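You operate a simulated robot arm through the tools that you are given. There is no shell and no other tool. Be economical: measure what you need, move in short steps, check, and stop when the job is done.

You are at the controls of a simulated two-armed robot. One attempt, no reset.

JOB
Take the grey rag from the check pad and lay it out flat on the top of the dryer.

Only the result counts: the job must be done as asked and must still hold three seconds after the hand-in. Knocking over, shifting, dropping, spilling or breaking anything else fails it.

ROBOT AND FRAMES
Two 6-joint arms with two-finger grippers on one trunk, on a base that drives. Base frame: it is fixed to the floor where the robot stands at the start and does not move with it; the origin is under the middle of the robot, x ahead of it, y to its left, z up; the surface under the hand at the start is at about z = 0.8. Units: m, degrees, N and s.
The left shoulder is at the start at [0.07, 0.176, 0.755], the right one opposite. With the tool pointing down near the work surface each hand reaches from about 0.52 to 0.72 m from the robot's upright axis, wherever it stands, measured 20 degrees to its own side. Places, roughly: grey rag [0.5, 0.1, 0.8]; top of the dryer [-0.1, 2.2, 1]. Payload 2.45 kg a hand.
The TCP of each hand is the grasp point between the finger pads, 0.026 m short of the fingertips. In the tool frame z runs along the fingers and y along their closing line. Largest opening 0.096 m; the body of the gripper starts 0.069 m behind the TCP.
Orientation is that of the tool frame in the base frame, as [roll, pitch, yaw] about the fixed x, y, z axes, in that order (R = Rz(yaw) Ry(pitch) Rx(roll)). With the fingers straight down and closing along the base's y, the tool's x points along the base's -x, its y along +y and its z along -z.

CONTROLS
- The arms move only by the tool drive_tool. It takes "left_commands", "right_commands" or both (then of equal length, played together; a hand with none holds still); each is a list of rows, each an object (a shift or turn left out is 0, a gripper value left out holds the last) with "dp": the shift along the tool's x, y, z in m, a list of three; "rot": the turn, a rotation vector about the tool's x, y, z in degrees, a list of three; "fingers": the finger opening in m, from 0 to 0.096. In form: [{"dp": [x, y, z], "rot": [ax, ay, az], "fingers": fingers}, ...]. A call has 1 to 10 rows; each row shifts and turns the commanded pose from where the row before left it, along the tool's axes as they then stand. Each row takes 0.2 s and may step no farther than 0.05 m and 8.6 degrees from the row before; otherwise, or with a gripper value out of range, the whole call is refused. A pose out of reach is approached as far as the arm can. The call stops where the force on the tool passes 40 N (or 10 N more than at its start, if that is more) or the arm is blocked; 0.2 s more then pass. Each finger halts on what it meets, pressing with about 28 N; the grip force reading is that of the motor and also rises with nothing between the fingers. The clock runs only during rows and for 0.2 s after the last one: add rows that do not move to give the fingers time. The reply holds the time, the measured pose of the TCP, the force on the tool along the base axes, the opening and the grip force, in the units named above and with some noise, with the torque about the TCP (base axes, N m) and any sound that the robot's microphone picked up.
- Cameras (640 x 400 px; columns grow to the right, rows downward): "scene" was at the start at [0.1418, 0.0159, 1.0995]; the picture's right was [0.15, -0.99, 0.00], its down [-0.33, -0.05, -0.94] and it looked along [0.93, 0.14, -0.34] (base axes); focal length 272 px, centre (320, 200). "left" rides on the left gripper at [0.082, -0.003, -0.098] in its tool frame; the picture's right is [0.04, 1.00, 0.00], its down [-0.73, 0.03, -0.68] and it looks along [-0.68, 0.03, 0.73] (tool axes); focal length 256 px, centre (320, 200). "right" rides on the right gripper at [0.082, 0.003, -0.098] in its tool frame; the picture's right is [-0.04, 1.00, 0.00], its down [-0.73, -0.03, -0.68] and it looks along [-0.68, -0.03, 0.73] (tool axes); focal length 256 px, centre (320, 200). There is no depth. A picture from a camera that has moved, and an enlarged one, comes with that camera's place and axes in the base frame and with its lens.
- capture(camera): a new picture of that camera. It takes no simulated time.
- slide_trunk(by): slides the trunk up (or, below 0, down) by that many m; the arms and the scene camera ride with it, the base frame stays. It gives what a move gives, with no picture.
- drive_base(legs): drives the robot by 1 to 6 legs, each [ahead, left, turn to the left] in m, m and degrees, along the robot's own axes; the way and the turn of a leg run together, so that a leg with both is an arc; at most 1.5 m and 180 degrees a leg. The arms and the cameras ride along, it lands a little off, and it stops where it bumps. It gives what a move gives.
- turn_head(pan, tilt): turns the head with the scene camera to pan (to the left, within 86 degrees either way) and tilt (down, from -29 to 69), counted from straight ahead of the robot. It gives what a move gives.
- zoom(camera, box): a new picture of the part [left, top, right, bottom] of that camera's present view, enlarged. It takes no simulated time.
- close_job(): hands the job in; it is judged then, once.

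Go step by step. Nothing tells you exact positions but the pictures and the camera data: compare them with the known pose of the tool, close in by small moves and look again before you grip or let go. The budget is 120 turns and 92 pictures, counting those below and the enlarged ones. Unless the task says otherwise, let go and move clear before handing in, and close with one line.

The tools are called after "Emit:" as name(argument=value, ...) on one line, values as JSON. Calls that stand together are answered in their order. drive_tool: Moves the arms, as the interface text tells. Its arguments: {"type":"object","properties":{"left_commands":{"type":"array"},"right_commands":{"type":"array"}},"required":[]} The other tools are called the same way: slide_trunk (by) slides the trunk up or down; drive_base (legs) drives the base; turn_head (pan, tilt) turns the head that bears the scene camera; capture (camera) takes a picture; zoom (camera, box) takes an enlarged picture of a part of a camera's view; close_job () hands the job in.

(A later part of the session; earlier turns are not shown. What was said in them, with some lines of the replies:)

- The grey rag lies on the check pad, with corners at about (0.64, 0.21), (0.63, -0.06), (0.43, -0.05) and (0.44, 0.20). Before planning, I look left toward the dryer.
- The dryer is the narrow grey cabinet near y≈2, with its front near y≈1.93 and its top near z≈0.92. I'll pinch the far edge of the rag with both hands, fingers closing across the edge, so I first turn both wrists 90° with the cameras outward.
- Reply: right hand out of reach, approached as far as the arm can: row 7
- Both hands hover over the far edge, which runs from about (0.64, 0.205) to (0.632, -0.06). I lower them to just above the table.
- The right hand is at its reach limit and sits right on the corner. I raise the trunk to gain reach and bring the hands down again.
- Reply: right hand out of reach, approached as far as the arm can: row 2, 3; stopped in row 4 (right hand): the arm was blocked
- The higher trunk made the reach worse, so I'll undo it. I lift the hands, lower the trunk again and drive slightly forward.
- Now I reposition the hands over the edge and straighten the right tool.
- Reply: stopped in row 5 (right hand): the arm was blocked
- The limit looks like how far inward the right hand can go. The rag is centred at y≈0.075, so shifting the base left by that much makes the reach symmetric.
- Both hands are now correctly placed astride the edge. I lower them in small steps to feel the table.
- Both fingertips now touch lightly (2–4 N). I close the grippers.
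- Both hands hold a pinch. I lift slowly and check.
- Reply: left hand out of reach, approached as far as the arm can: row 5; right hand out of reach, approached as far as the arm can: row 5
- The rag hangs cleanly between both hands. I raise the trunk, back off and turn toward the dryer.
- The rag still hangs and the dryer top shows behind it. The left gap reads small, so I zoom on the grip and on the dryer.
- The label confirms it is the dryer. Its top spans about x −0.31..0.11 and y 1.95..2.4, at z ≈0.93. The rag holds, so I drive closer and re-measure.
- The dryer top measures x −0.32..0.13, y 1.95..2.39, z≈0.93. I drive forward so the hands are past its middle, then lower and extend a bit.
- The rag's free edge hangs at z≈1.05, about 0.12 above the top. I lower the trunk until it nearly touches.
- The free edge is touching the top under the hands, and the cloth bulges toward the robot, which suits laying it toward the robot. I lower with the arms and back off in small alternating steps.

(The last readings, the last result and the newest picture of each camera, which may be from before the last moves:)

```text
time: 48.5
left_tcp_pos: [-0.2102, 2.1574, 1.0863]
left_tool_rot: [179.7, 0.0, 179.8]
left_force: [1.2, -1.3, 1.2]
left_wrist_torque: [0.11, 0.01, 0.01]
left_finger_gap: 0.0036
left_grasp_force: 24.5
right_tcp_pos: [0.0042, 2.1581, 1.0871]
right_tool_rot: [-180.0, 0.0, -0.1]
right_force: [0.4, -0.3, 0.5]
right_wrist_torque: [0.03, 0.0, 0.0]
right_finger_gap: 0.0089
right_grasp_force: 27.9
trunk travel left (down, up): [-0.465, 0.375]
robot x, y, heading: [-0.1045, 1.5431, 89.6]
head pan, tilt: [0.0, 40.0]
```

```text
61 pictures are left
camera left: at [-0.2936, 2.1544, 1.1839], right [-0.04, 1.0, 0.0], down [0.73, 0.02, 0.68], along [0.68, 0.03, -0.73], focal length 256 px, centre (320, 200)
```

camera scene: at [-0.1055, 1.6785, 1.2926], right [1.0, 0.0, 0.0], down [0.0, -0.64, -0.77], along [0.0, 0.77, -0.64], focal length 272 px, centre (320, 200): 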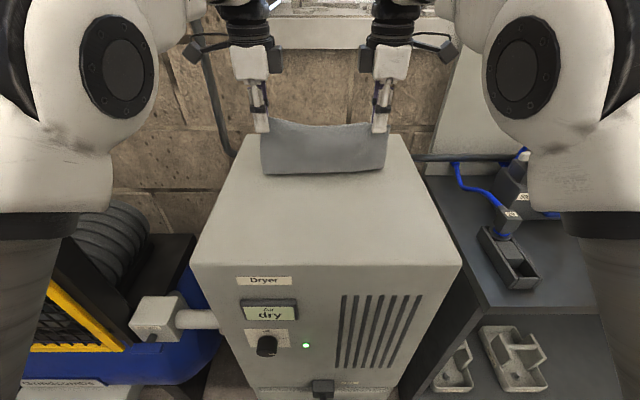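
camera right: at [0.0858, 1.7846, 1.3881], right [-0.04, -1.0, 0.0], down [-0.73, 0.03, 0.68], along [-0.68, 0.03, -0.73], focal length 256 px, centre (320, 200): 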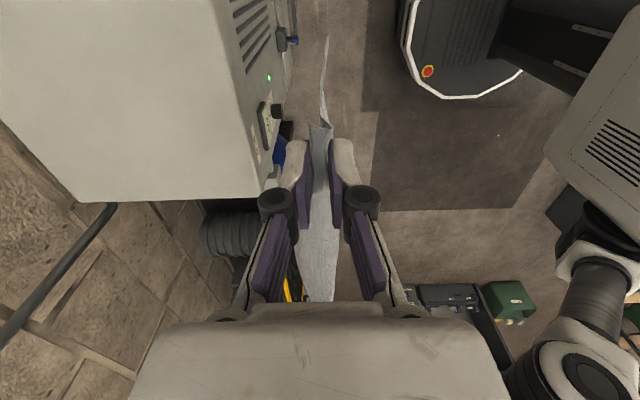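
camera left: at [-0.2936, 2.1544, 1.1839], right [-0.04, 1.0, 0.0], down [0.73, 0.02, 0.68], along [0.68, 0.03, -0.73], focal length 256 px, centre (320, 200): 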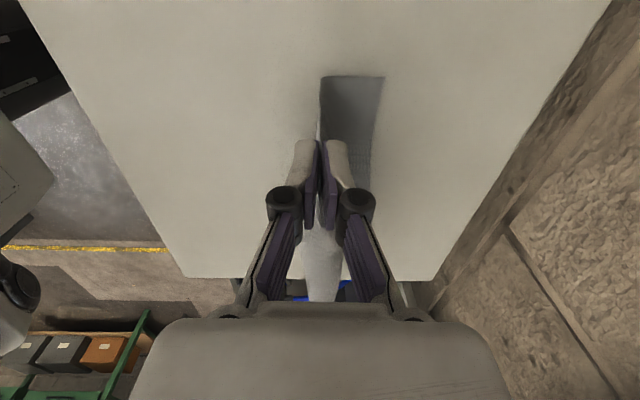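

The cloth trails correctly, with its free edge at y≈2.22. I continue with lower, back, lower.

Emit:
slide_trunk(by=-0.035)

Emit:
drive_base(legs=[[-0.04, 0, 0]])

Emit:
slide_trunk(by=-0.035)

Emit:
capture(camera="scene")

Emit:
capture(camera="left")

```text
time: 49.2
left_tcp_pos: [-0.211, 2.1595, 1.0513]
left_tool_rot: [179.8, 0.0, 179.8]
left_force: [0.0, -0.8, 1.0]
left_wrist_torque: [0.26, -0.11, 0.03]
left_finger_gap: 0.0009
left_grasp_force: 24.4
right_tcp_pos: [0.0047, 2.1611, 1.0516]
right_tool_rot: [-179.8, 0.0, -0.2]
right_force: [-0.4, 0.2, -0.3]
right_wrist_torque: [0.03, -0.03, 0.02]
right_finger_gap: 0.0091
right_grasp_force: 28.2
trunk travel left (down, up): [-0.43, 0.41]
robot x, y, heading: [-0.1042, 1.543, 90.1]
head pan, tilt: [0.0, 40.0]
```

```text
time: 50.1
left_tcp_pos: [-0.2107, 2.1186, 1.0517]
left_tool_rot: [179.6, 0.0, 179.8]
left_force: [1.8, -1.7, 0.7]
left_wrist_torque: [-0.04, -0.04, -0.03]
left_finger_gap: 0.0028
left_grasp_force: 34.6
right_tcp_pos: [0.0056, 2.1196, 1.0512]
right_tool_rot: [-179.8, 0.0, -0.2]
right_force: [0.8, -0.8, 0.7]
right_wrist_torque: [0.04, 0.03, 0.02]
right_finger_gap: 0.009
right_grasp_force: 28.1
trunk travel left (down, up): [-0.43, 0.41]
robot x, y, heading: [-0.1041, 1.5033, 89.9]
head pan, tilt: [0.0, 40.0]
```

```text
time: 50.9
left_tcp_pos: [-0.2125, 2.119, 1.0161]
left_tool_rot: [179.7, 0.0, 179.8]
left_force: [0.3, -0.2, -0.6]
left_wrist_torque: [0.02, -0.01, 0.01]
left_finger_gap: 0.0038
left_grasp_force: 35.3
right_tcp_pos: [0.0056, 2.1206, 1.0158]
right_tool_rot: [-179.9, 0.0, -0.2]
right_force: [0.3, -0.4, 0.3]
right_wrist_torque: [-0.01, 0.0, 0.02]
right_finger_gap: 0.0089
right_grasp_force: 28.6
trunk travel left (down, up): [-0.395, 0.445]
robot x, y, heading: [-0.1047, 1.5008, 90.0]
head pan, tilt: [0.0, 40.0]
```

```text
60 pictures are left
camera scene: at [-0.1056, 1.6398, 1.2225], right [1.0, 0.0, 0.0], down [0.0, -0.64, -0.77], along [0.0, 0.77, -0.64], focal length 272 px, centre (320, 200)
```

scene: 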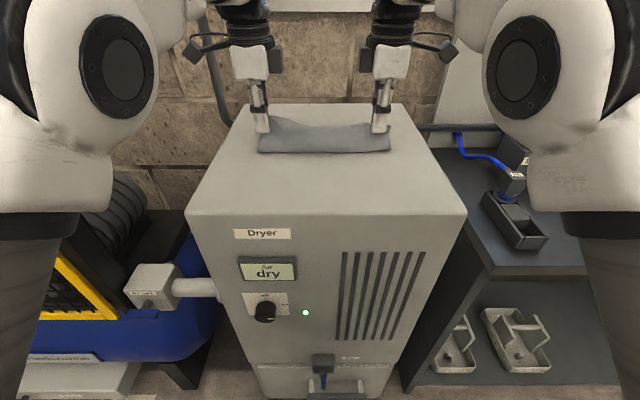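

```text
59 pictures are left
camera left: at [-0.2936, 2.1155, 1.1138], right [-0.04, 1.0, 0.0], down [0.73, 0.02, 0.68], along [0.68, 0.03, -0.73], focal length 256 px, centre (320, 200)
```

left: 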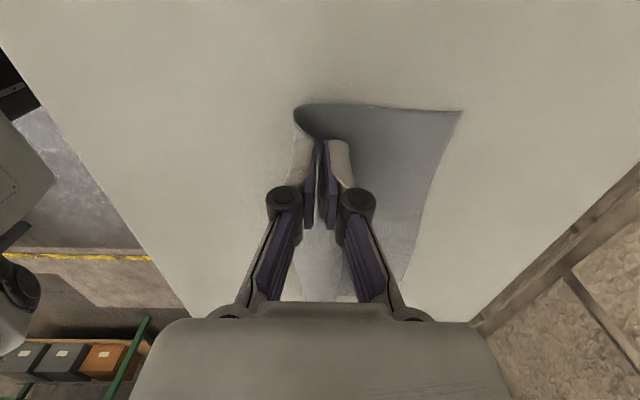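

Laying well: the free edge stays at y≈2.224. I continue.

Emit:
drive_base(legs=[[-0.035, 0, 0]])

Emit:
slide_trunk(by=-0.03)

Emit:
drive_base(legs=[[-0.015, 0, 0]])

Emit:
capture(camera="scene")

Emit:
capture(camera="left")

Emit:
capture(camera="right")

```text
time: 51.8
left_tcp_pos: [-0.2118, 2.0847, 1.0171]
left_tool_rot: [179.8, 0.0, 179.8]
left_force: [-0.5, 0.0, 0.5]
left_wrist_torque: [0.05, -0.03, -0.03]
left_finger_gap: 0.0016
left_grasp_force: 24.5
right_tcp_pos: [0.0045, 2.0849, 1.0175]
right_tool_rot: [-179.9, 0.0, -0.2]
right_force: [-0.5, 0.0, 1.0]
right_wrist_torque: [0.05, 0.01, 0.04]
right_finger_gap: 0.0093
right_grasp_force: 28.2
trunk travel left (down, up): [-0.395, 0.445]
robot x, y, heading: [-0.1056, 1.4693, 89.9]
head pan, tilt: [0.0, 40.0]
```

```text
time: 52.5
left_tcp_pos: [-0.2116, 2.0845, 0.9865]
left_tool_rot: [179.6, 0.0, 179.9]
left_force: [0.0, -0.9, 0.1]
left_wrist_torque: [0.02, 0.01, 0.05]
left_finger_gap: 0.0021
left_grasp_force: 25.3
right_tcp_pos: [0.0055, 2.0857, 0.9869]
right_tool_rot: [-180.0, 0.0, -0.1]
right_force: [0.3, -1.1, 0.2]
right_wrist_torque: [0.0, -0.01, -0.02]
right_finger_gap: 0.009
right_grasp_force: 27.5
trunk travel left (down, up): [-0.365, 0.475]
robot x, y, heading: [-0.1033, 1.4664, 90.0]
head pan, tilt: [0.0, 40.0]
```

```text
time: 53.3
left_tcp_pos: [-0.2122, 2.0701, 0.9864]
left_tool_rot: [179.6, 0.0, 179.9]
left_force: [0.7, -3.6, -0.1]
left_wrist_torque: [0.0, 0.01, 0.01]
left_finger_gap: 0.0005
left_grasp_force: 25.3
right_tcp_pos: [0.0063, 2.0694, 0.987]
right_tool_rot: [-180.0, 0.0, -0.1]
right_force: [0.0, 1.0, 0.1]
right_wrist_torque: [0.02, 0.0, -0.03]
right_finger_gap: 0.009
right_grasp_force: 27.9
trunk travel left (down, up): [-0.365, 0.475]
robot x, y, heading: [-0.1033, 1.4521, 89.8]
head pan, tilt: [0.0, 40.0]
```

```text
58 pictures are left
camera scene: at [-0.1058, 1.5897, 1.1925], right [1.0, 0.0, 0.0], down [0.0, -0.64, -0.77], along [0.0, 0.77, -0.64], focal length 272 px, centre (320, 200)
```

scene: 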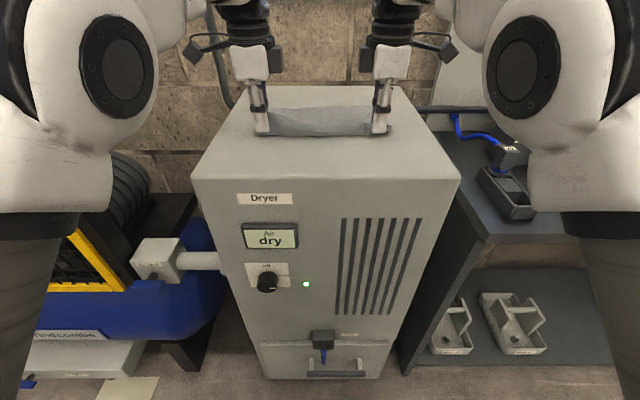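

```text
57 pictures are left
camera left: at [-0.294, 2.0654, 1.0838], right [-0.04, 1.0, 0.0], down [0.73, 0.02, 0.68], along [0.68, 0.03, -0.73], focal length 256 px, centre (320, 200)
```

left: 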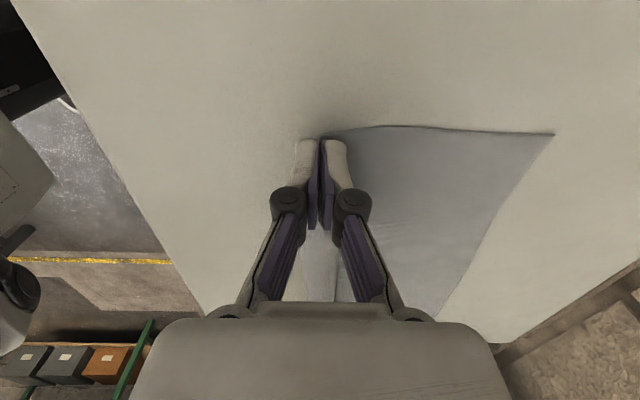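

```text
56 pictures are left
camera right: at [0.0866, 2.0669, 1.0855], right [-0.04, -1.0, 0.0], down [-0.73, 0.03, 0.68], along [-0.68, 0.03, -0.73], focal length 256 px, centre (320, 200)
```

right: 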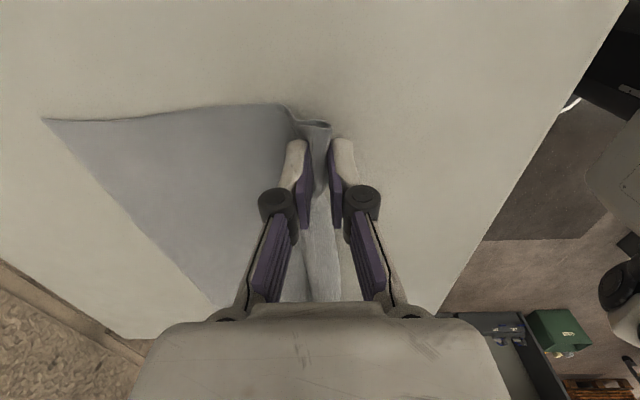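

Nearly flat. I lower the hands to the surface with a slight backward pull.

Emit:
drive_tool(left_commands=[{"dp": [0.001, -0.002, 0.008]}, {"dp": [0.001, -0.003, 0.008]}, {"dp": [0, -0.003, 0.006]}, {}], right_commands=[{"dp": [0.001, 0.002, 0.008]}, {"dp": [0.001, 0.003, 0.008]}, {"dp": [0, 0.003, 0.006]}, {}])

Emit:
capture(camera="left")

Emit:
capture(camera="right")

```text
time: 54.1
left_tcp_pos: [-0.2134, 2.0591, 0.9766]
left_tool_rot: [178.3, 0.2, 179.8]
left_force: [0.7, 0.8, 18.0]
left_wrist_torque: [0.43, 0.05, -0.04]
left_finger_gap: 0.0031
left_grasp_force: 30.3
right_tcp_pos: [0.0061, 2.0595, 0.9773]
right_tool_rot: [-178.5, 0.1, 0.0]
right_force: [-0.9, -0.9, 22.3]
right_wrist_torque: [0.2, -0.17, 0.0]
right_finger_gap: 0.0088
right_grasp_force: 28.2
trunk travel left (down, up): [-0.365, 0.475]
robot x, y, heading: [-0.1054, 1.4529, 89.6]
head pan, tilt: [0.0, 40.0]
stopped in row 4 (right hand): the force on the tool passed its limit at 44 N (the readings are from after the stop); the commanded pose is now the measured one
```

```text
55 pictures are left
camera left: at [-0.2963, 2.0521, 1.0734], right [-0.04, 1.0, 0.03], down [0.73, 0.01, 0.68], along [0.68, 0.05, -0.73], focal length 256 px, centre (320, 200)
```

left: 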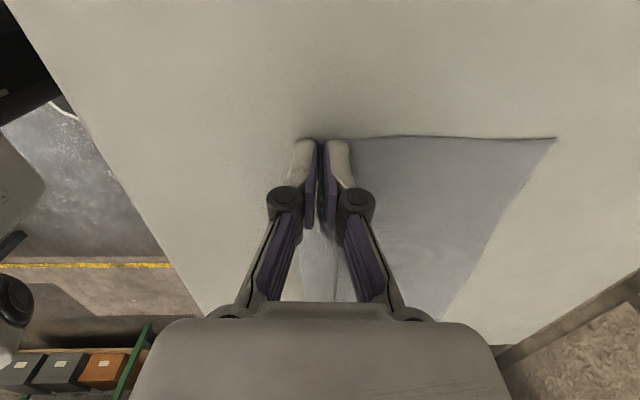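

```text
54 pictures are left
camera right: at [0.0889, 2.054, 1.075], right [-0.04, -1.0, -0.03], down [-0.73, 0.01, 0.68], along [-0.68, 0.05, -0.73], focal length 256 px, centre (320, 200)
```

right: 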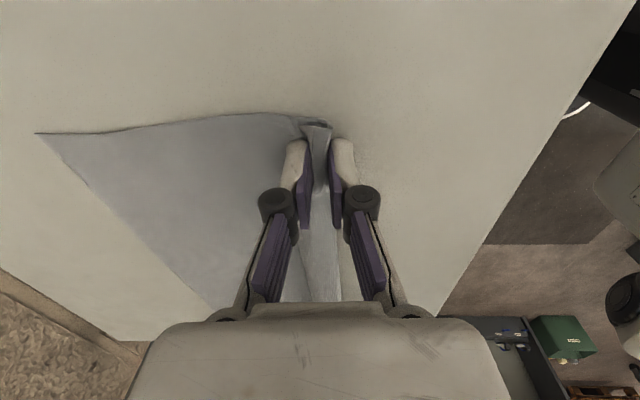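

Contact puts the top surface at z≈0.95. I relieve the pressure by lifting 2 mm and open the fingers slowly.

Emit:
drive_tool(left_commands=[{"dp": [0, 0, -0.002], "rot": [0, 0, 0]}, {}, {"fingers": 0.01}, {"fingers": 0.02}, {"fingers": 0.03}, {}, {}], right_commands=[{"dp": [0, 0, -0.002]}, {}, {"fingers": 0.015}, {"fingers": 0.022}, {"fingers": 0.03}, {}, {}])

Emit:
capture(camera="left")

Emit:
capture(camera="right")

Emit:
zoom(camera="scene", box=[225, 70, 415, 190])

```text
time: 55.7
left_tcp_pos: [-0.2147, 2.0593, 0.9754]
left_tool_rot: [178.9, 0.1, 179.9]
left_force: [-0.4, -15.5, 25.4]
left_wrist_torque: [-0.79, 0.02, 0.0]
left_finger_gap: 0.0264
left_grasp_force: 14.4
right_tcp_pos: [0.0078, 2.0613, 0.9746]
right_tool_rot: [-179.1, 0.2, -0.1]
right_force: [-1.8, -5.7, 13.4]
right_wrist_torque: [-0.36, -0.02, -0.02]
right_finger_gap: 0.0342
right_grasp_force: 8.9
trunk travel left (down, up): [-0.365, 0.475]
robot x, y, heading: [-0.1049, 1.4552, 89.9]
head pan, tilt: [0.0, 40.0]
```

```text
53 pictures are left
camera left: at [-0.2964, 2.0538, 1.0721], right [-0.04, 1.0, 0.02], down [0.73, 0.01, 0.68], along [0.68, 0.04, -0.73], focal length 256 px, centre (320, 200)
```

left: 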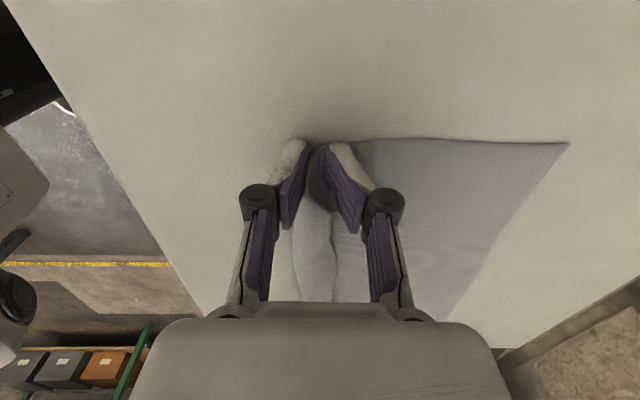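

```text
52 pictures are left
camera right: at [0.0889, 2.0564, 1.0722], right [-0.04, -1.0, -0.02], down [-0.73, 0.02, 0.68], along [-0.68, 0.04, -0.73], focal length 256 px, centre (320, 200)
```

right: 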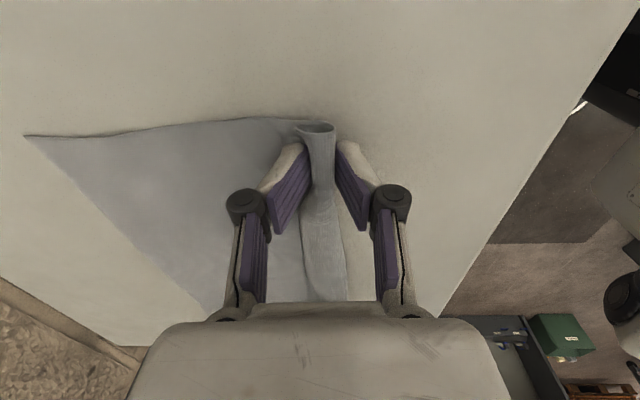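

```text
3.33 times, centred on (320, 130) of scene
camera zoom: at [-0.1058, 1.5862, 1.193], right [1.0, 0.0, 0.0], down [0.0, -0.64, -0.77], along [0.0, 0.77, -0.64], focal length 908 px, centre (320, 433)
```

zoom: 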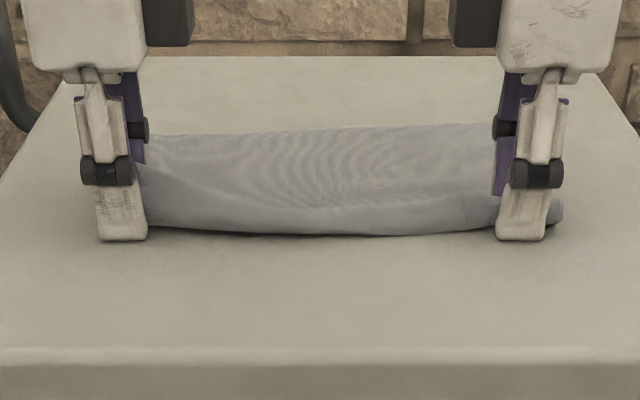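

The fingertips press on the surface and the held strip stands up as a flap. I lift a few millimetres and open wider.

Emit:
drive_tool(left_commands=[{"dp": [0, 0, -0.002]}, {"dp": [0, 0, -0.002]}, {"fingers": 0.04}, {"fingers": 0.05}, {}], right_commands=[{"dp": [0, 0, -0.002]}, {"dp": [0, 0, -0.002]}, {"fingers": 0.04}, {"fingers": 0.05}, {}])

Emit:
capture(camera="left")

Emit:
capture(camera="right")

Emit:
zoom(camera="scene", box=[225, 70, 415, 190])

```text
time: 56.9
left_tcp_pos: [-0.2139, 2.0642, 0.9748]
left_tool_rot: [178.9, 0.2, 179.7]
left_force: [0.1, -0.8, 0.3]
left_wrist_torque: [0.03, 0.02, -0.02]
left_finger_gap: 0.05
left_grasp_force: 0.0
right_tcp_pos: [0.0082, 2.0639, 0.9758]
right_tool_rot: [-179.3, 0.2, -0.1]
right_force: [-0.5, 0.7, -0.4]
right_wrist_torque: [0.03, -0.02, 0.0]
right_finger_gap: 0.0497
right_grasp_force: 0.0
trunk travel left (down, up): [-0.365, 0.475]
robot x, y, heading: [-0.1084, 1.4533, 90.0]
head pan, tilt: [0.0, 40.0]
```

```text
50 pictures are left
camera left: at [-0.2964, 2.0579, 1.0728], right [-0.04, 1.0, 0.02], down [0.73, 0.02, 0.68], along [0.68, 0.04, -0.73], focal length 256 px, centre (320, 200)
```

left: 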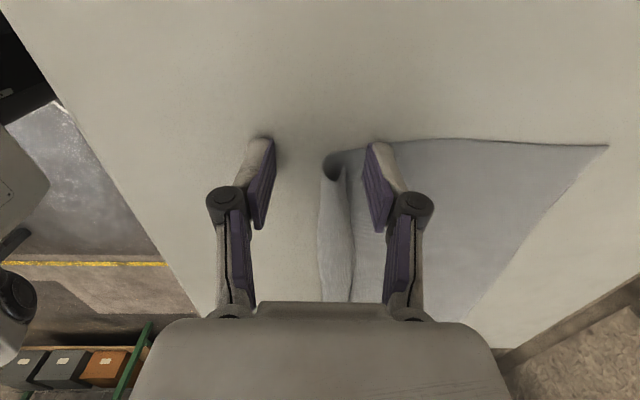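

```text
49 pictures are left
camera right: at [0.089, 2.0601, 1.0743], right [-0.04, -1.0, -0.01], down [-0.73, 0.02, 0.68], along [-0.68, 0.04, -0.73], focal length 256 px, centre (320, 200)
```

right: 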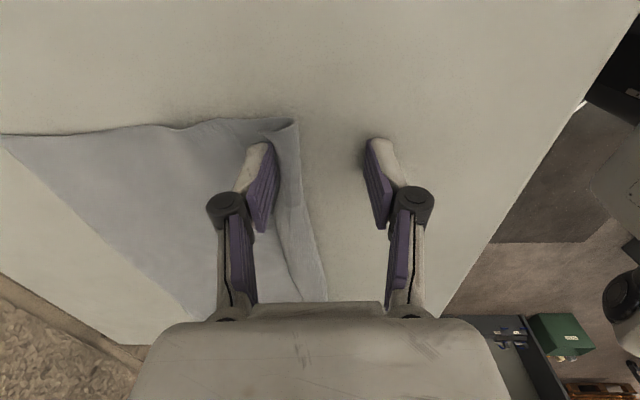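

```text
3.33 times, centred on (320, 130) of scene
camera zoom: at [-0.1058, 1.5901, 1.1925], right [1.0, 0.0, 0.0], down [0.0, -0.64, -0.77], along [0.0, 0.77, -0.64], focal length 908 px, centre (320, 433)
```

zoom: 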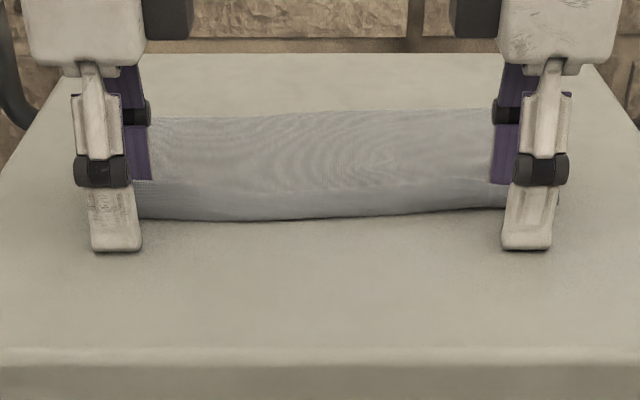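

The near edge has folded back over itself by about 1.5 cm, between the open fingers. I sweep both hands toward the robot so the far fingers push that flap back out.

Emit:
drive_tool(left_commands=[{"dp": [0, -0.006, 0]}, {"dp": [0, -0.006, 0]}, {"dp": [0, -0.006, 0]}, {"dp": [0, -0.006, 0]}, {"dp": [0, -0.006, 0]}, {}], right_commands=[{"dp": [0, 0.006, 0]}, {"dp": [0, 0.006, 0]}, {"dp": [0, 0.006, 0]}, {"dp": [0, 0.006, 0]}, {"dp": [0, 0.006, 0]}, {}])

Emit:
capture(camera="left")

Emit:
capture(camera="right")

Emit:
zoom(camera="scene", box=[225, 70, 415, 190])

```text
time: 58.3
left_tcp_pos: [-0.2136, 2.0342, 0.9754]
left_tool_rot: [179.0, 0.1, 179.7]
left_force: [-0.3, -0.8, 2.8]
left_wrist_torque: [0.06, -0.01, 0.02]
left_finger_gap: 0.0501
left_grasp_force: 0.3
right_tcp_pos: [0.0076, 2.0348, 0.9756]
right_tool_rot: [-179.1, 0.2, -0.2]
right_force: [0.4, 0.3, -0.8]
right_wrist_torque: [-0.02, 0.01, 0.02]
right_finger_gap: 0.05
right_grasp_force: 0.1
trunk travel left (down, up): [-0.365, 0.475]
robot x, y, heading: [-0.1044, 1.4508, 89.7]
head pan, tilt: [0.0, 40.0]
```

```text
47 pictures are left
camera left: at [-0.2963, 2.0275, 1.0725], right [-0.04, 1.0, 0.02], down [0.73, 0.02, 0.68], along [0.68, 0.04, -0.73], focal length 256 px, centre (320, 200)
```

left: 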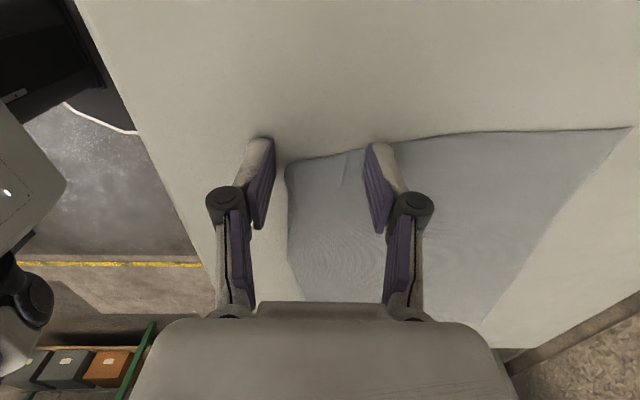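

```text
46 pictures are left
camera right: at [0.0892, 2.0298, 1.0742], right [-0.04, -1.0, -0.01], down [-0.73, 0.02, 0.68], along [-0.68, 0.04, -0.73], focal length 256 px, centre (320, 200)
```

right: 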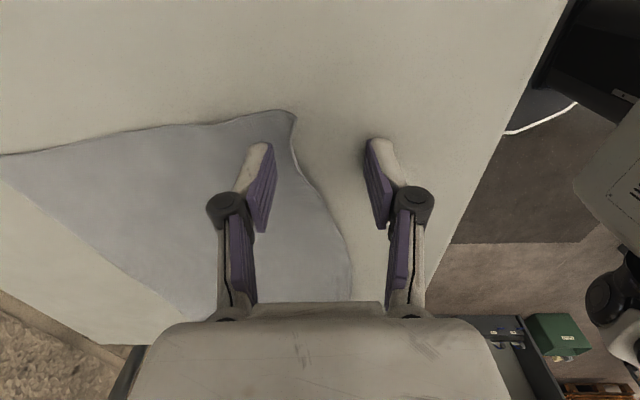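

```text
3.33 times, centred on (320, 130) of scene
camera zoom: at [-0.1058, 1.5899, 1.1926], right [1.0, 0.0, 0.0], down [0.0, -0.64, -0.77], along [0.0, 0.77, -0.64], focal length 908 px, centre (320, 433)
```

zoom: 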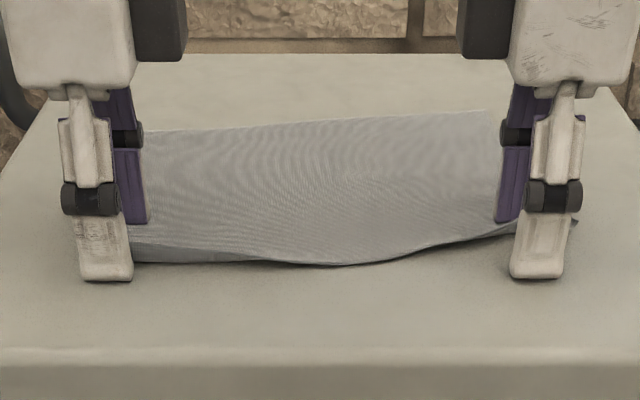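

The flap has unfolded. I lift the hands straight up to inspect.

Emit:
drive_tool(left_commands=[{"dp": [0, 0, -0.005]}, {"dp": [0, 0, -0.02]}, {"dp": [0, 0, -0.03]}, {}], right_commands=[{"dp": [0, 0, -0.005]}, {"dp": [0, 0, -0.02]}, {"dp": [0, 0, -0.03]}, {}])

Emit:
slide_trunk(by=0.15)

Emit:
turn_head(pan=0, tilt=50)

Emit:
capture(camera="left")

Emit:
capture(camera="right")

Emit:
capture(camera="scene")

```text
time: 59.3
left_tcp_pos: [-0.2135, 2.0328, 1.0294]
left_tool_rot: [179.0, 0.2, 179.9]
left_force: [0.5, 0.7, 0.6]
left_wrist_torque: [-0.01, 0.01, 0.01]
left_finger_gap: 0.0499
left_grasp_force: 0.0
right_tcp_pos: [0.0073, 2.0342, 1.0316]
right_tool_rot: [-179.2, 0.1, -0.2]
right_force: [-0.5, -0.2, 0.3]
right_wrist_torque: [0.02, -0.01, -0.04]
right_finger_gap: 0.05
right_grasp_force: 0.0
trunk travel left (down, up): [-0.365, 0.475]
robot x, y, heading: [-0.1056, 1.4541, 90.0]
head pan, tilt: [0.0, 40.0]
```

```text
time: 61.1
left_tcp_pos: [-0.2147, 2.0331, 1.1797]
left_tool_rot: [179.0, 0.0, 179.8]
left_force: [0.3, 0.3, -0.7]
left_wrist_torque: [0.0, -0.01, 0.03]
left_finger_gap: 0.05
left_grasp_force: 0.1
right_tcp_pos: [0.0068, 2.0333, 1.1808]
right_tool_rot: [-179.2, 0.2, -0.1]
right_force: [0.5, 0.1, -0.3]
right_wrist_torque: [0.0, -0.02, -0.02]
right_finger_gap: 0.05
right_grasp_force: 0.0
trunk travel left (down, up): [-0.515, 0.325]
robot x, y, heading: [-0.1018, 1.4515, 89.9]
head pan, tilt: [0.0, 40.0]
```

```text
time: 61.8
left_tcp_pos: [-0.2142, 2.0335, 1.181]
left_tool_rot: [179.0, 0.1, 179.8]
left_force: [-0.3, -0.2, 0.1]
left_wrist_torque: [0.0, -0.03, -0.01]
left_finger_gap: 0.0503
left_grasp_force: 0.0
right_tcp_pos: [0.0068, 2.0344, 1.1814]
right_tool_rot: [-179.1, 0.2, 0.0]
right_force: [-0.2, 0.2, -0.6]
right_wrist_torque: [-0.01, 0.0, 0.0]
right_finger_gap: 0.0498
right_grasp_force: 0.0
trunk travel left (down, up): [-0.515, 0.325]
robot x, y, heading: [-0.1059, 1.4575, 89.6]
head pan, tilt: [0.0, 50.0]
```

```text
44 pictures are left
camera left: at [-0.2963, 2.0269, 1.277], right [-0.04, 1.0, 0.02], down [0.73, 0.02, 0.68], along [0.68, 0.04, -0.73], focal length 256 px, centre (320, 200)
```

left: 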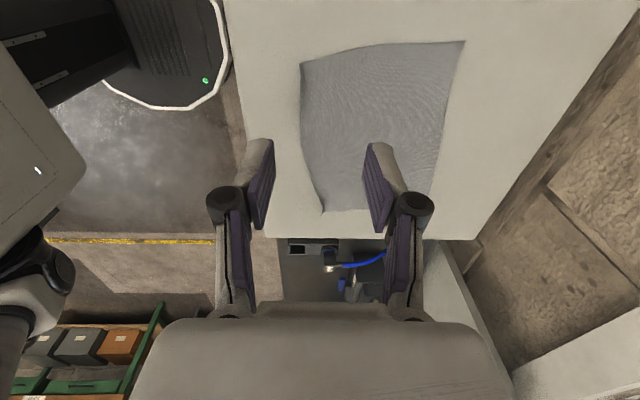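

```text
43 pictures are left
camera right: at [0.089, 2.0293, 1.2797], right [-0.04, -1.0, -0.01], down [-0.73, 0.02, 0.68], along [-0.68, 0.04, -0.73], focal length 256 px, centre (320, 200)
```

right: 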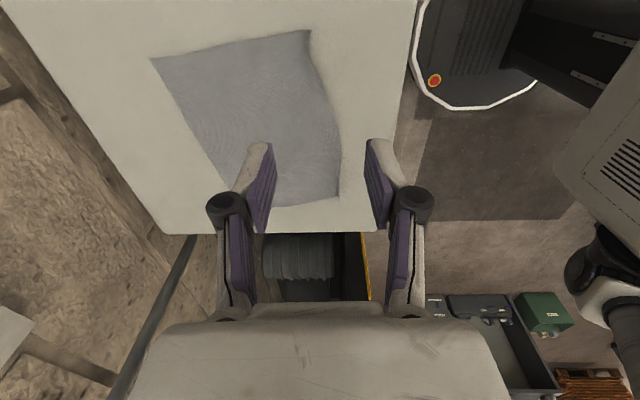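

```text
42 pictures are left
camera scene: at [-0.1059, 1.5821, 1.3284], right [1.0, 0.0, 0.0], down [0.0, -0.77, -0.64], along [0.0, 0.64, -0.77], focal length 272 px, centre (320, 200)
```

scene: 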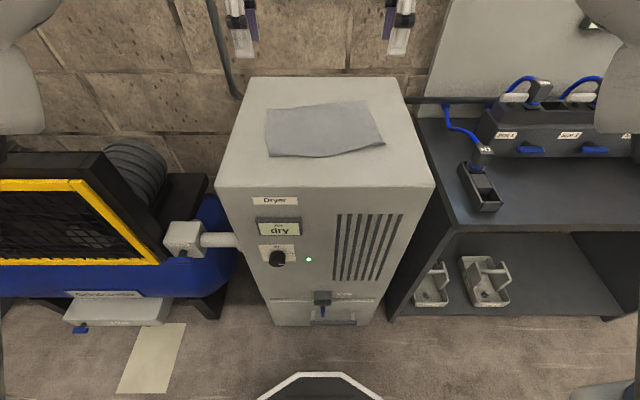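

The rag lies spread on the dryer. I zoom in to check it is flat.

Emit:
zoom(camera="scene", box=[240, 80, 410, 190])

Emit:
zoom(camera="right", box=[130, 10, 390, 220])

Emit:
zoom(camera="left", box=[260, 20, 490, 230])

```text
3.64 times, centred on (325, 135) of scene
camera zoom: at [-0.1059, 1.5821, 1.3284], right [1.0, 0.0, 0.0], down [0.0, -0.77, -0.64], along [0.0, 0.64, -0.77], focal length 991 px, centre (302, 436)
```

zoom: 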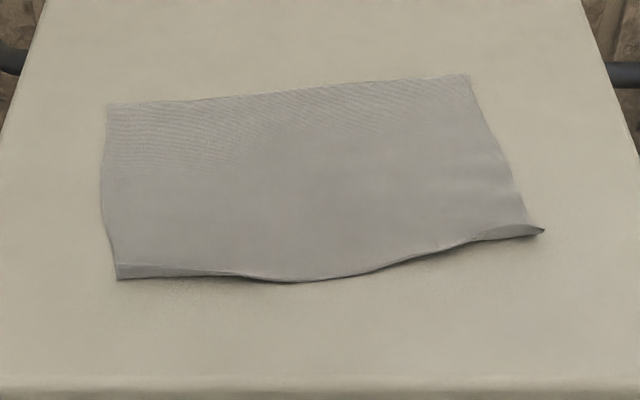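

```text
1.90 times, centred on (260, 115) of right
camera zoom: at [0.089, 2.0293, 1.2797], right [-0.04, -1.0, -0.01], down [-0.73, 0.02, 0.68], along [-0.68, 0.04, -0.73], focal length 488 px, centre (434, 362)
```

zoom: 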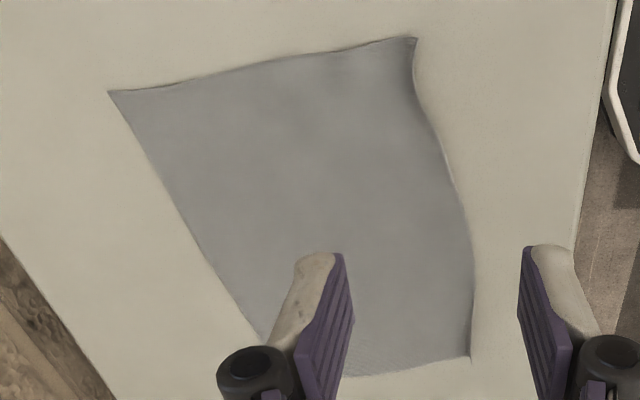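

```text
1.90 times, centred on (375, 125) of left
camera zoom: at [-0.2963, 2.0269, 1.277], right [-0.04, 1.0, 0.02], down [0.73, 0.02, 0.68], along [0.68, 0.04, -0.73], focal length 488 px, centre (215, 343)
```

zoom: 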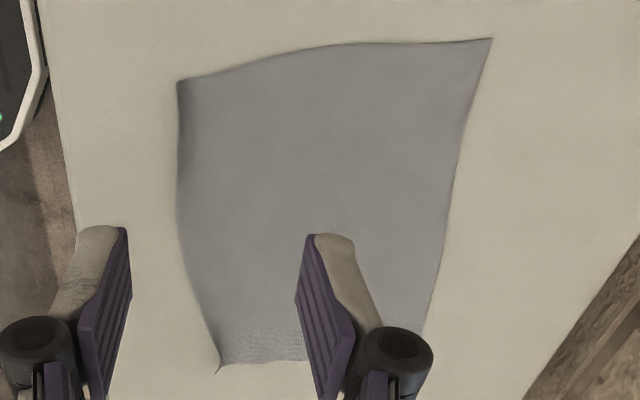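

The rag is spread out, but its two near corners curl up slightly. I'll iron them with closed fingertips, pressing lightly and sweeping toward the robot.

Emit:
drive_tool(left_commands=[{"dp": [-0.009, 0, 0], "fingers": 0.02}, {"dp": [-0.008, 0.002, 0], "fingers": 0.0}, {}, {}], right_commands=[{"dp": [0.004, -0.015, 0], "fingers": 0.02}, {"dp": [0.004, -0.015, 0], "fingers": 0.0}, {}, {}])

Emit:
slide_trunk(by=-0.15)

Emit:
drive_tool(left_commands=[{"dp": [0, 0, 0.02]}, {"dp": [0, 0, 0.02]}, {"dp": [0, 0, 0.008]}, {}], right_commands=[{"dp": [0, 0, 0.02]}, {"dp": [0, 0, 0.02]}, {"dp": [0, 0, 0.01]}, {}])

Emit:
capture(camera="right")

Emit:
capture(camera="left")

```text
time: 62.8
left_tcp_pos: [-0.1964, 2.0345, 1.1794]
left_tool_rot: [179.0, 0.1, 179.8]
left_force: [0.0, 0.4, 0.2]
left_wrist_torque: [-0.01, 0.03, 0.0]
left_finger_gap: 0.0
left_grasp_force: 28.2
right_tcp_pos: [0.0154, 2.0641, 1.1823]
right_tool_rot: [-179.3, 0.2, -0.1]
right_force: [0.3, 0.3, -0.5]
right_wrist_torque: [-0.01, 0.02, 0.01]
right_finger_gap: 0.0001
right_grasp_force: 28.0
trunk travel left (down, up): [-0.515, 0.325]
robot x, y, heading: [-0.1053, 1.4552, 90.0]
head pan, tilt: [0.0, 50.0]
```

```text
time: 64.5
left_tcp_pos: [-0.197, 2.0346, 1.0299]
left_tool_rot: [179.1, 0.1, 179.8]
left_force: [-0.4, 0.9, -0.8]
left_wrist_torque: [0.04, 0.01, 0.0]
left_finger_gap: 0.0004
left_grasp_force: 28.4
right_tcp_pos: [0.0158, 2.0649, 1.0325]
right_tool_rot: [-179.1, 0.2, -0.1]
right_force: [0.1, -0.1, 0.4]
right_wrist_torque: [0.0, 0.03, -0.03]
right_finger_gap: 0.0002
right_grasp_force: 27.5
trunk travel left (down, up): [-0.365, 0.475]
robot x, y, heading: [-0.1044, 1.456, 89.9]
head pan, tilt: [0.0, 50.0]
```

```text
time: 65.5
left_tcp_pos: [-0.1979, 2.0344, 0.9829]
left_tool_rot: [179.0, 0.1, 179.8]
left_force: [0.7, -0.8, 0.2]
left_wrist_torque: [0.01, 0.03, -0.02]
left_finger_gap: 0.0001
left_grasp_force: 27.9
right_tcp_pos: [0.0138, 2.0647, 0.9828]
right_tool_rot: [-179.2, 0.1, 0.0]
right_force: [-0.9, 0.5, 0.1]
right_wrist_torque: [0.01, 0.01, -0.02]
right_finger_gap: 0.0
right_grasp_force: 27.5
trunk travel left (down, up): [-0.365, 0.475]
robot x, y, heading: [-0.1067, 1.4542, 89.7]
head pan, tilt: [0.0, 50.0]
```

```text
38 pictures are left
camera right: at [0.0965, 2.06, 1.0807], right [-0.04, -1.0, -0.02], down [-0.73, 0.02, 0.68], along [-0.68, 0.04, -0.73], focal length 256 px, centre (320, 200)
```

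right: 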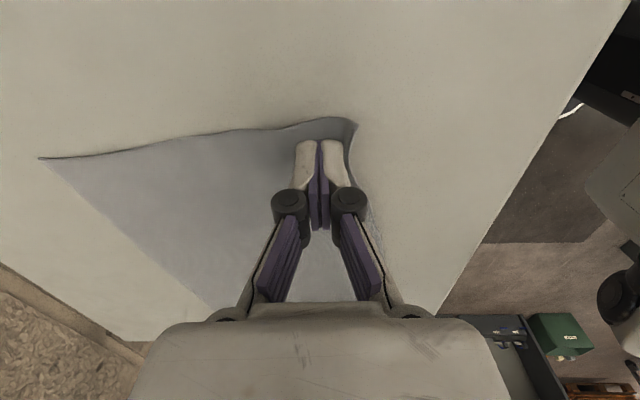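

```text
37 pictures are left
camera left: at [-0.2793, 2.0297, 1.0789], right [-0.04, 1.0, 0.02], down [0.73, 0.02, 0.68], along [0.68, 0.04, -0.73], focal length 256 px, centre (320, 200)
```

left: 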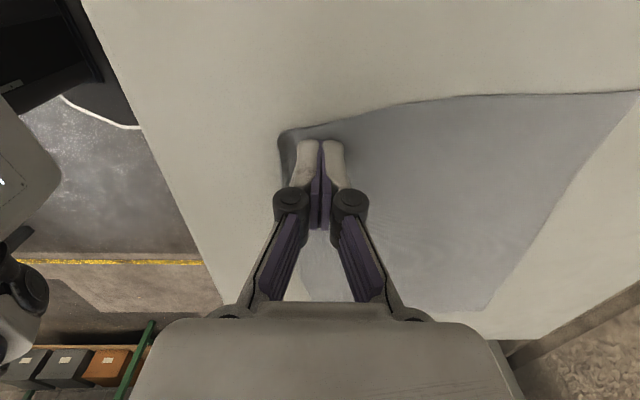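

Emit:
drive_tool(left_commands=[{"dp": [0, 0, 0.004]}, {"dp": [0, -0.005, 0.003]}, {"dp": [0, -0.006, 0]}, {"dp": [0, -0.006, 0]}, {"dp": [0, -0.006, 0]}, {"dp": [0, -0.006, 0]}, {"dp": [0, -0.006, 0]}, {"dp": [0, -0.006, 0]}, {}], right_commands=[{"dp": [0, 0, 0.004]}, {"dp": [0, 0.005, 0.003]}, {"dp": [0, 0.006, 0]}, {"dp": [0, 0.006, 0]}, {"dp": [0, 0.006, 0]}, {"dp": [0, 0.006, 0]}, {"dp": [0, 0.006, 0]}, {"dp": [0, 0.006, 0]}, {}])

Emit:
capture(camera="right")

Emit:
capture(camera="left")

```text
time: 67.5
left_tcp_pos: [-0.1974, 1.9907, 0.9769]
left_tool_rot: [178.8, 0.2, 179.9]
left_force: [-0.6, 5.9, 25.6]
left_wrist_torque: [0.01, 0.06, -0.02]
left_finger_gap: 0.0
left_grasp_force: 27.8
right_tcp_pos: [0.0163, 2.0216, 0.9766]
right_tool_rot: [-179.0, 0.2, -0.1]
right_force: [0.8, 1.4, 11.3]
right_wrist_torque: [0.03, -0.06, 0.0]
right_finger_gap: 0.0
right_grasp_force: 28.3
trunk travel left (down, up): [-0.365, 0.475]
robot x, y, heading: [-0.1059, 1.454, 89.7]
head pan, tilt: [0.0, 50.0]
```

```text
36 pictures are left
camera right: at [0.0968, 2.0172, 1.0747], right [-0.04, -1.0, -0.02], down [-0.73, 0.02, 0.68], along [-0.68, 0.04, -0.73], focal length 256 px, centre (320, 200)
```

right: 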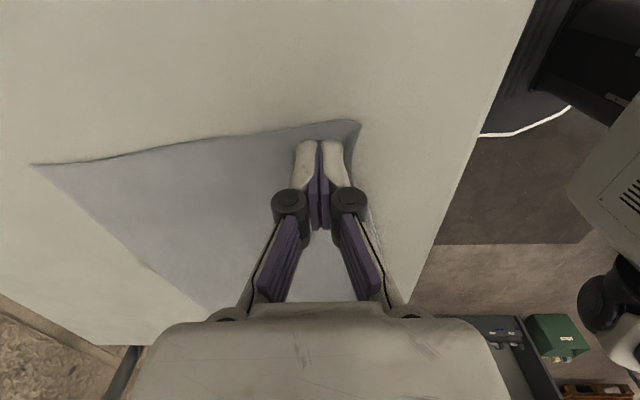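

```text
35 pictures are left
camera left: at [-0.279, 1.986, 1.0734], right [-0.04, 1.0, 0.02], down [0.73, 0.01, 0.68], along [0.68, 0.04, -0.73], focal length 256 px, centre (320, 200)
```

left: 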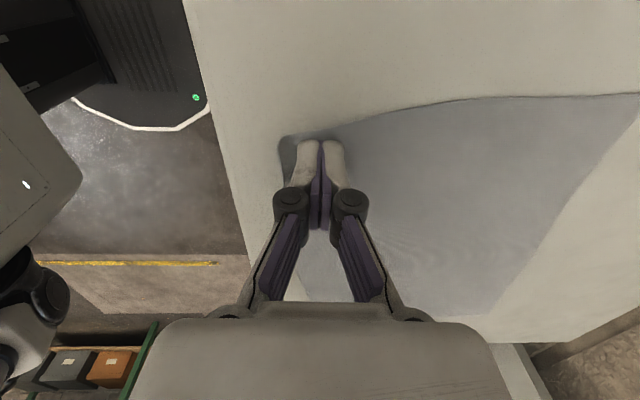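

The finger dragged the cloth about 4 cm toward the robot rather than sliding over it. I lift and look.

Emit:
drive_tool(left_commands=[{"dp": [0, 0, -0.005]}, {"dp": [0, 0, -0.02]}, {"dp": [0, 0, -0.025]}, {}], right_commands=[{"dp": [0, 0, -0.005]}, {"dp": [0, 0, -0.02]}, {"dp": [0, 0, -0.025]}, {}])

Emit:
slide_trunk(by=0.15)

Emit:
zoom(camera="scene", box=[220, 80, 430, 215])

Emit:
capture(camera="left")

Emit:
capture(camera="right")

```text
time: 68.5
left_tcp_pos: [-0.1967, 1.9949, 1.0242]
left_tool_rot: [179.1, 0.1, 179.8]
left_force: [-0.1, 0.6, -0.2]
left_wrist_torque: [0.01, 0.01, 0.04]
left_finger_gap: 0.0002
left_grasp_force: 27.7
right_tcp_pos: [0.016, 2.0223, 1.0239]
right_tool_rot: [-179.2, 0.2, -0.2]
right_force: [-0.2, -0.6, -0.1]
right_wrist_torque: [0.03, -0.01, 0.0]
right_finger_gap: 0.0
right_grasp_force: 28.1
trunk travel left (down, up): [-0.365, 0.475]
robot x, y, heading: [-0.1064, 1.455, 89.8]
head pan, tilt: [0.0, 50.0]
```

```text
time: 70.3
left_tcp_pos: [-0.1965, 1.9942, 1.1737]
left_tool_rot: [179.0, 0.2, 179.8]
left_force: [0.8, 0.9, 0.0]
left_wrist_torque: [-0.01, -0.04, -0.01]
left_finger_gap: 0.0001
left_grasp_force: 28.4
right_tcp_pos: [0.0164, 2.0227, 1.1741]
right_tool_rot: [-179.2, 0.2, -0.1]
right_force: [-0.3, 0.4, 1.3]
right_wrist_torque: [-0.02, -0.02, -0.02]
right_finger_gap: 0.0
right_grasp_force: 28.0
trunk travel left (down, up): [-0.515, 0.325]
robot x, y, heading: [-0.1065, 1.4529, 89.7]
head pan, tilt: [0.0, 50.0]
```

```text
2.96 times, centred on (325, 148) of scene
camera zoom: at [-0.1058, 1.5823, 1.3283], right [1.0, 0.0, 0.0], down [0.0, -0.77, -0.64], along [0.0, 0.64, -0.77], focal length 807 px, centre (305, 356)
```

zoom: 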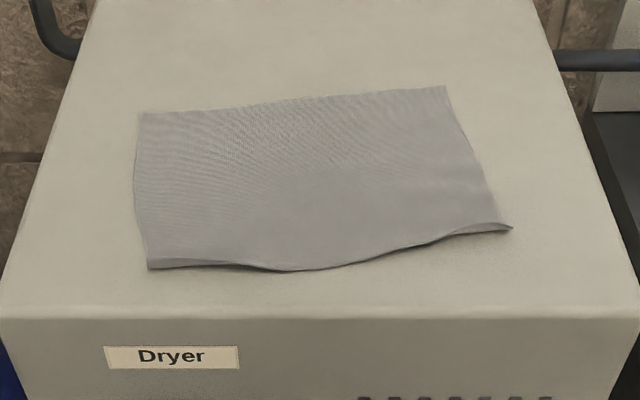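

```text
33 pictures are left
camera left: at [-0.2788, 1.9883, 1.2713], right [-0.04, 1.0, 0.02], down [0.73, 0.02, 0.68], along [0.68, 0.04, -0.73], focal length 256 px, centre (320, 200)
```

left: 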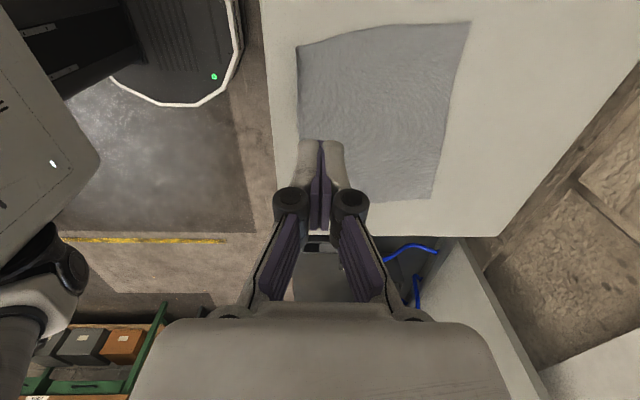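

```text
32 pictures are left
camera right: at [0.0966, 2.0188, 1.2722], right [-0.04, -1.0, -0.01], down [-0.73, 0.02, 0.68], along [-0.68, 0.04, -0.73], focal length 256 px, centre (320, 200)
```

right: 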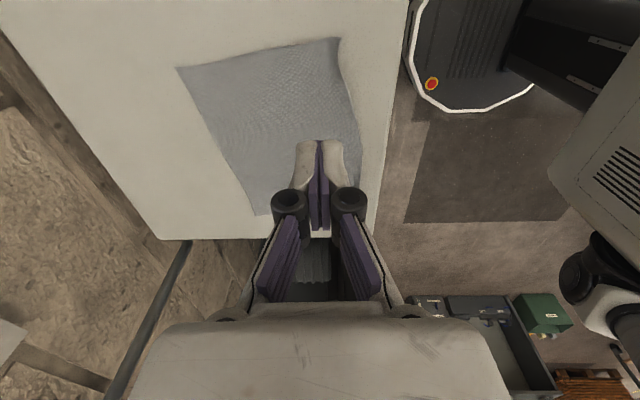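

The rag lies flat and fully on the dryer top, with only a slight lift at the near edge. I back the hands clear.

Emit:
drive_base(legs=[[-0.35, 0, 0]])

Emit:
turn_head(pan=0, tilt=30)

Emit:
capture(camera="scene")

```text
time: 72.5
left_tcp_pos: [-0.1983, 1.6482, 1.1738]
left_tool_rot: [179.0, 0.1, 179.9]
left_force: [0.6, -0.8, -0.5]
left_wrist_torque: [0.0, 0.02, -0.01]
left_finger_gap: 0.0
left_grasp_force: 28.3
right_tcp_pos: [0.0125, 1.6775, 1.1746]
right_tool_rot: [-179.2, 0.2, -0.1]
right_force: [0.2, 0.5, -0.2]
right_wrist_torque: [-0.02, 0.01, -0.01]
right_finger_gap: 0.0
right_grasp_force: 28.1
trunk travel left (down, up): [-0.515, 0.325]
robot x, y, heading: [-0.1086, 1.106, 90.1]
head pan, tilt: [0.0, 50.0]
```

```text
time: 73.4
left_tcp_pos: [-0.1991, 1.6485, 1.1743]
left_tool_rot: [179.0, 0.1, 179.9]
left_force: [0.5, 0.3, -0.7]
left_wrist_torque: [-0.01, -0.02, 0.0]
left_finger_gap: 0.0
left_grasp_force: 27.9
right_tcp_pos: [0.0135, 1.6785, 1.1731]
right_tool_rot: [-179.2, 0.2, 0.0]
right_force: [1.0, 0.5, 0.1]
right_wrist_torque: [-0.03, -0.02, 0.0]
right_finger_gap: 0.0
right_grasp_force: 28.2
trunk travel left (down, up): [-0.515, 0.325]
robot x, y, heading: [-0.1066, 1.1086, 89.9]
head pan, tilt: [0.0, 30.0]
```

```text
31 pictures are left
camera scene: at [-0.1065, 1.2507, 1.3578], right [1.0, 0.0, 0.0], down [0.0, -0.5, -0.87], along [0.0, 0.87, -0.5], focal length 272 px, centre (320, 200)
```

scene: 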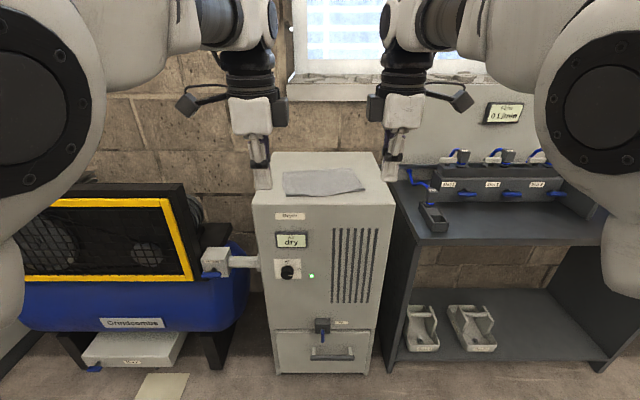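

The rag rests flat on the dryer and the hands are clear, so I hand in.

Emit:
close_job()

```text
The job is handed in.
```

The grey rag is laid out on top of the dryer, fully on the surface and spread out, and I saw nothing else disturbed. Its near edge curls up slightly at the two corners, because pressing there only dragged the rag, so I left it.
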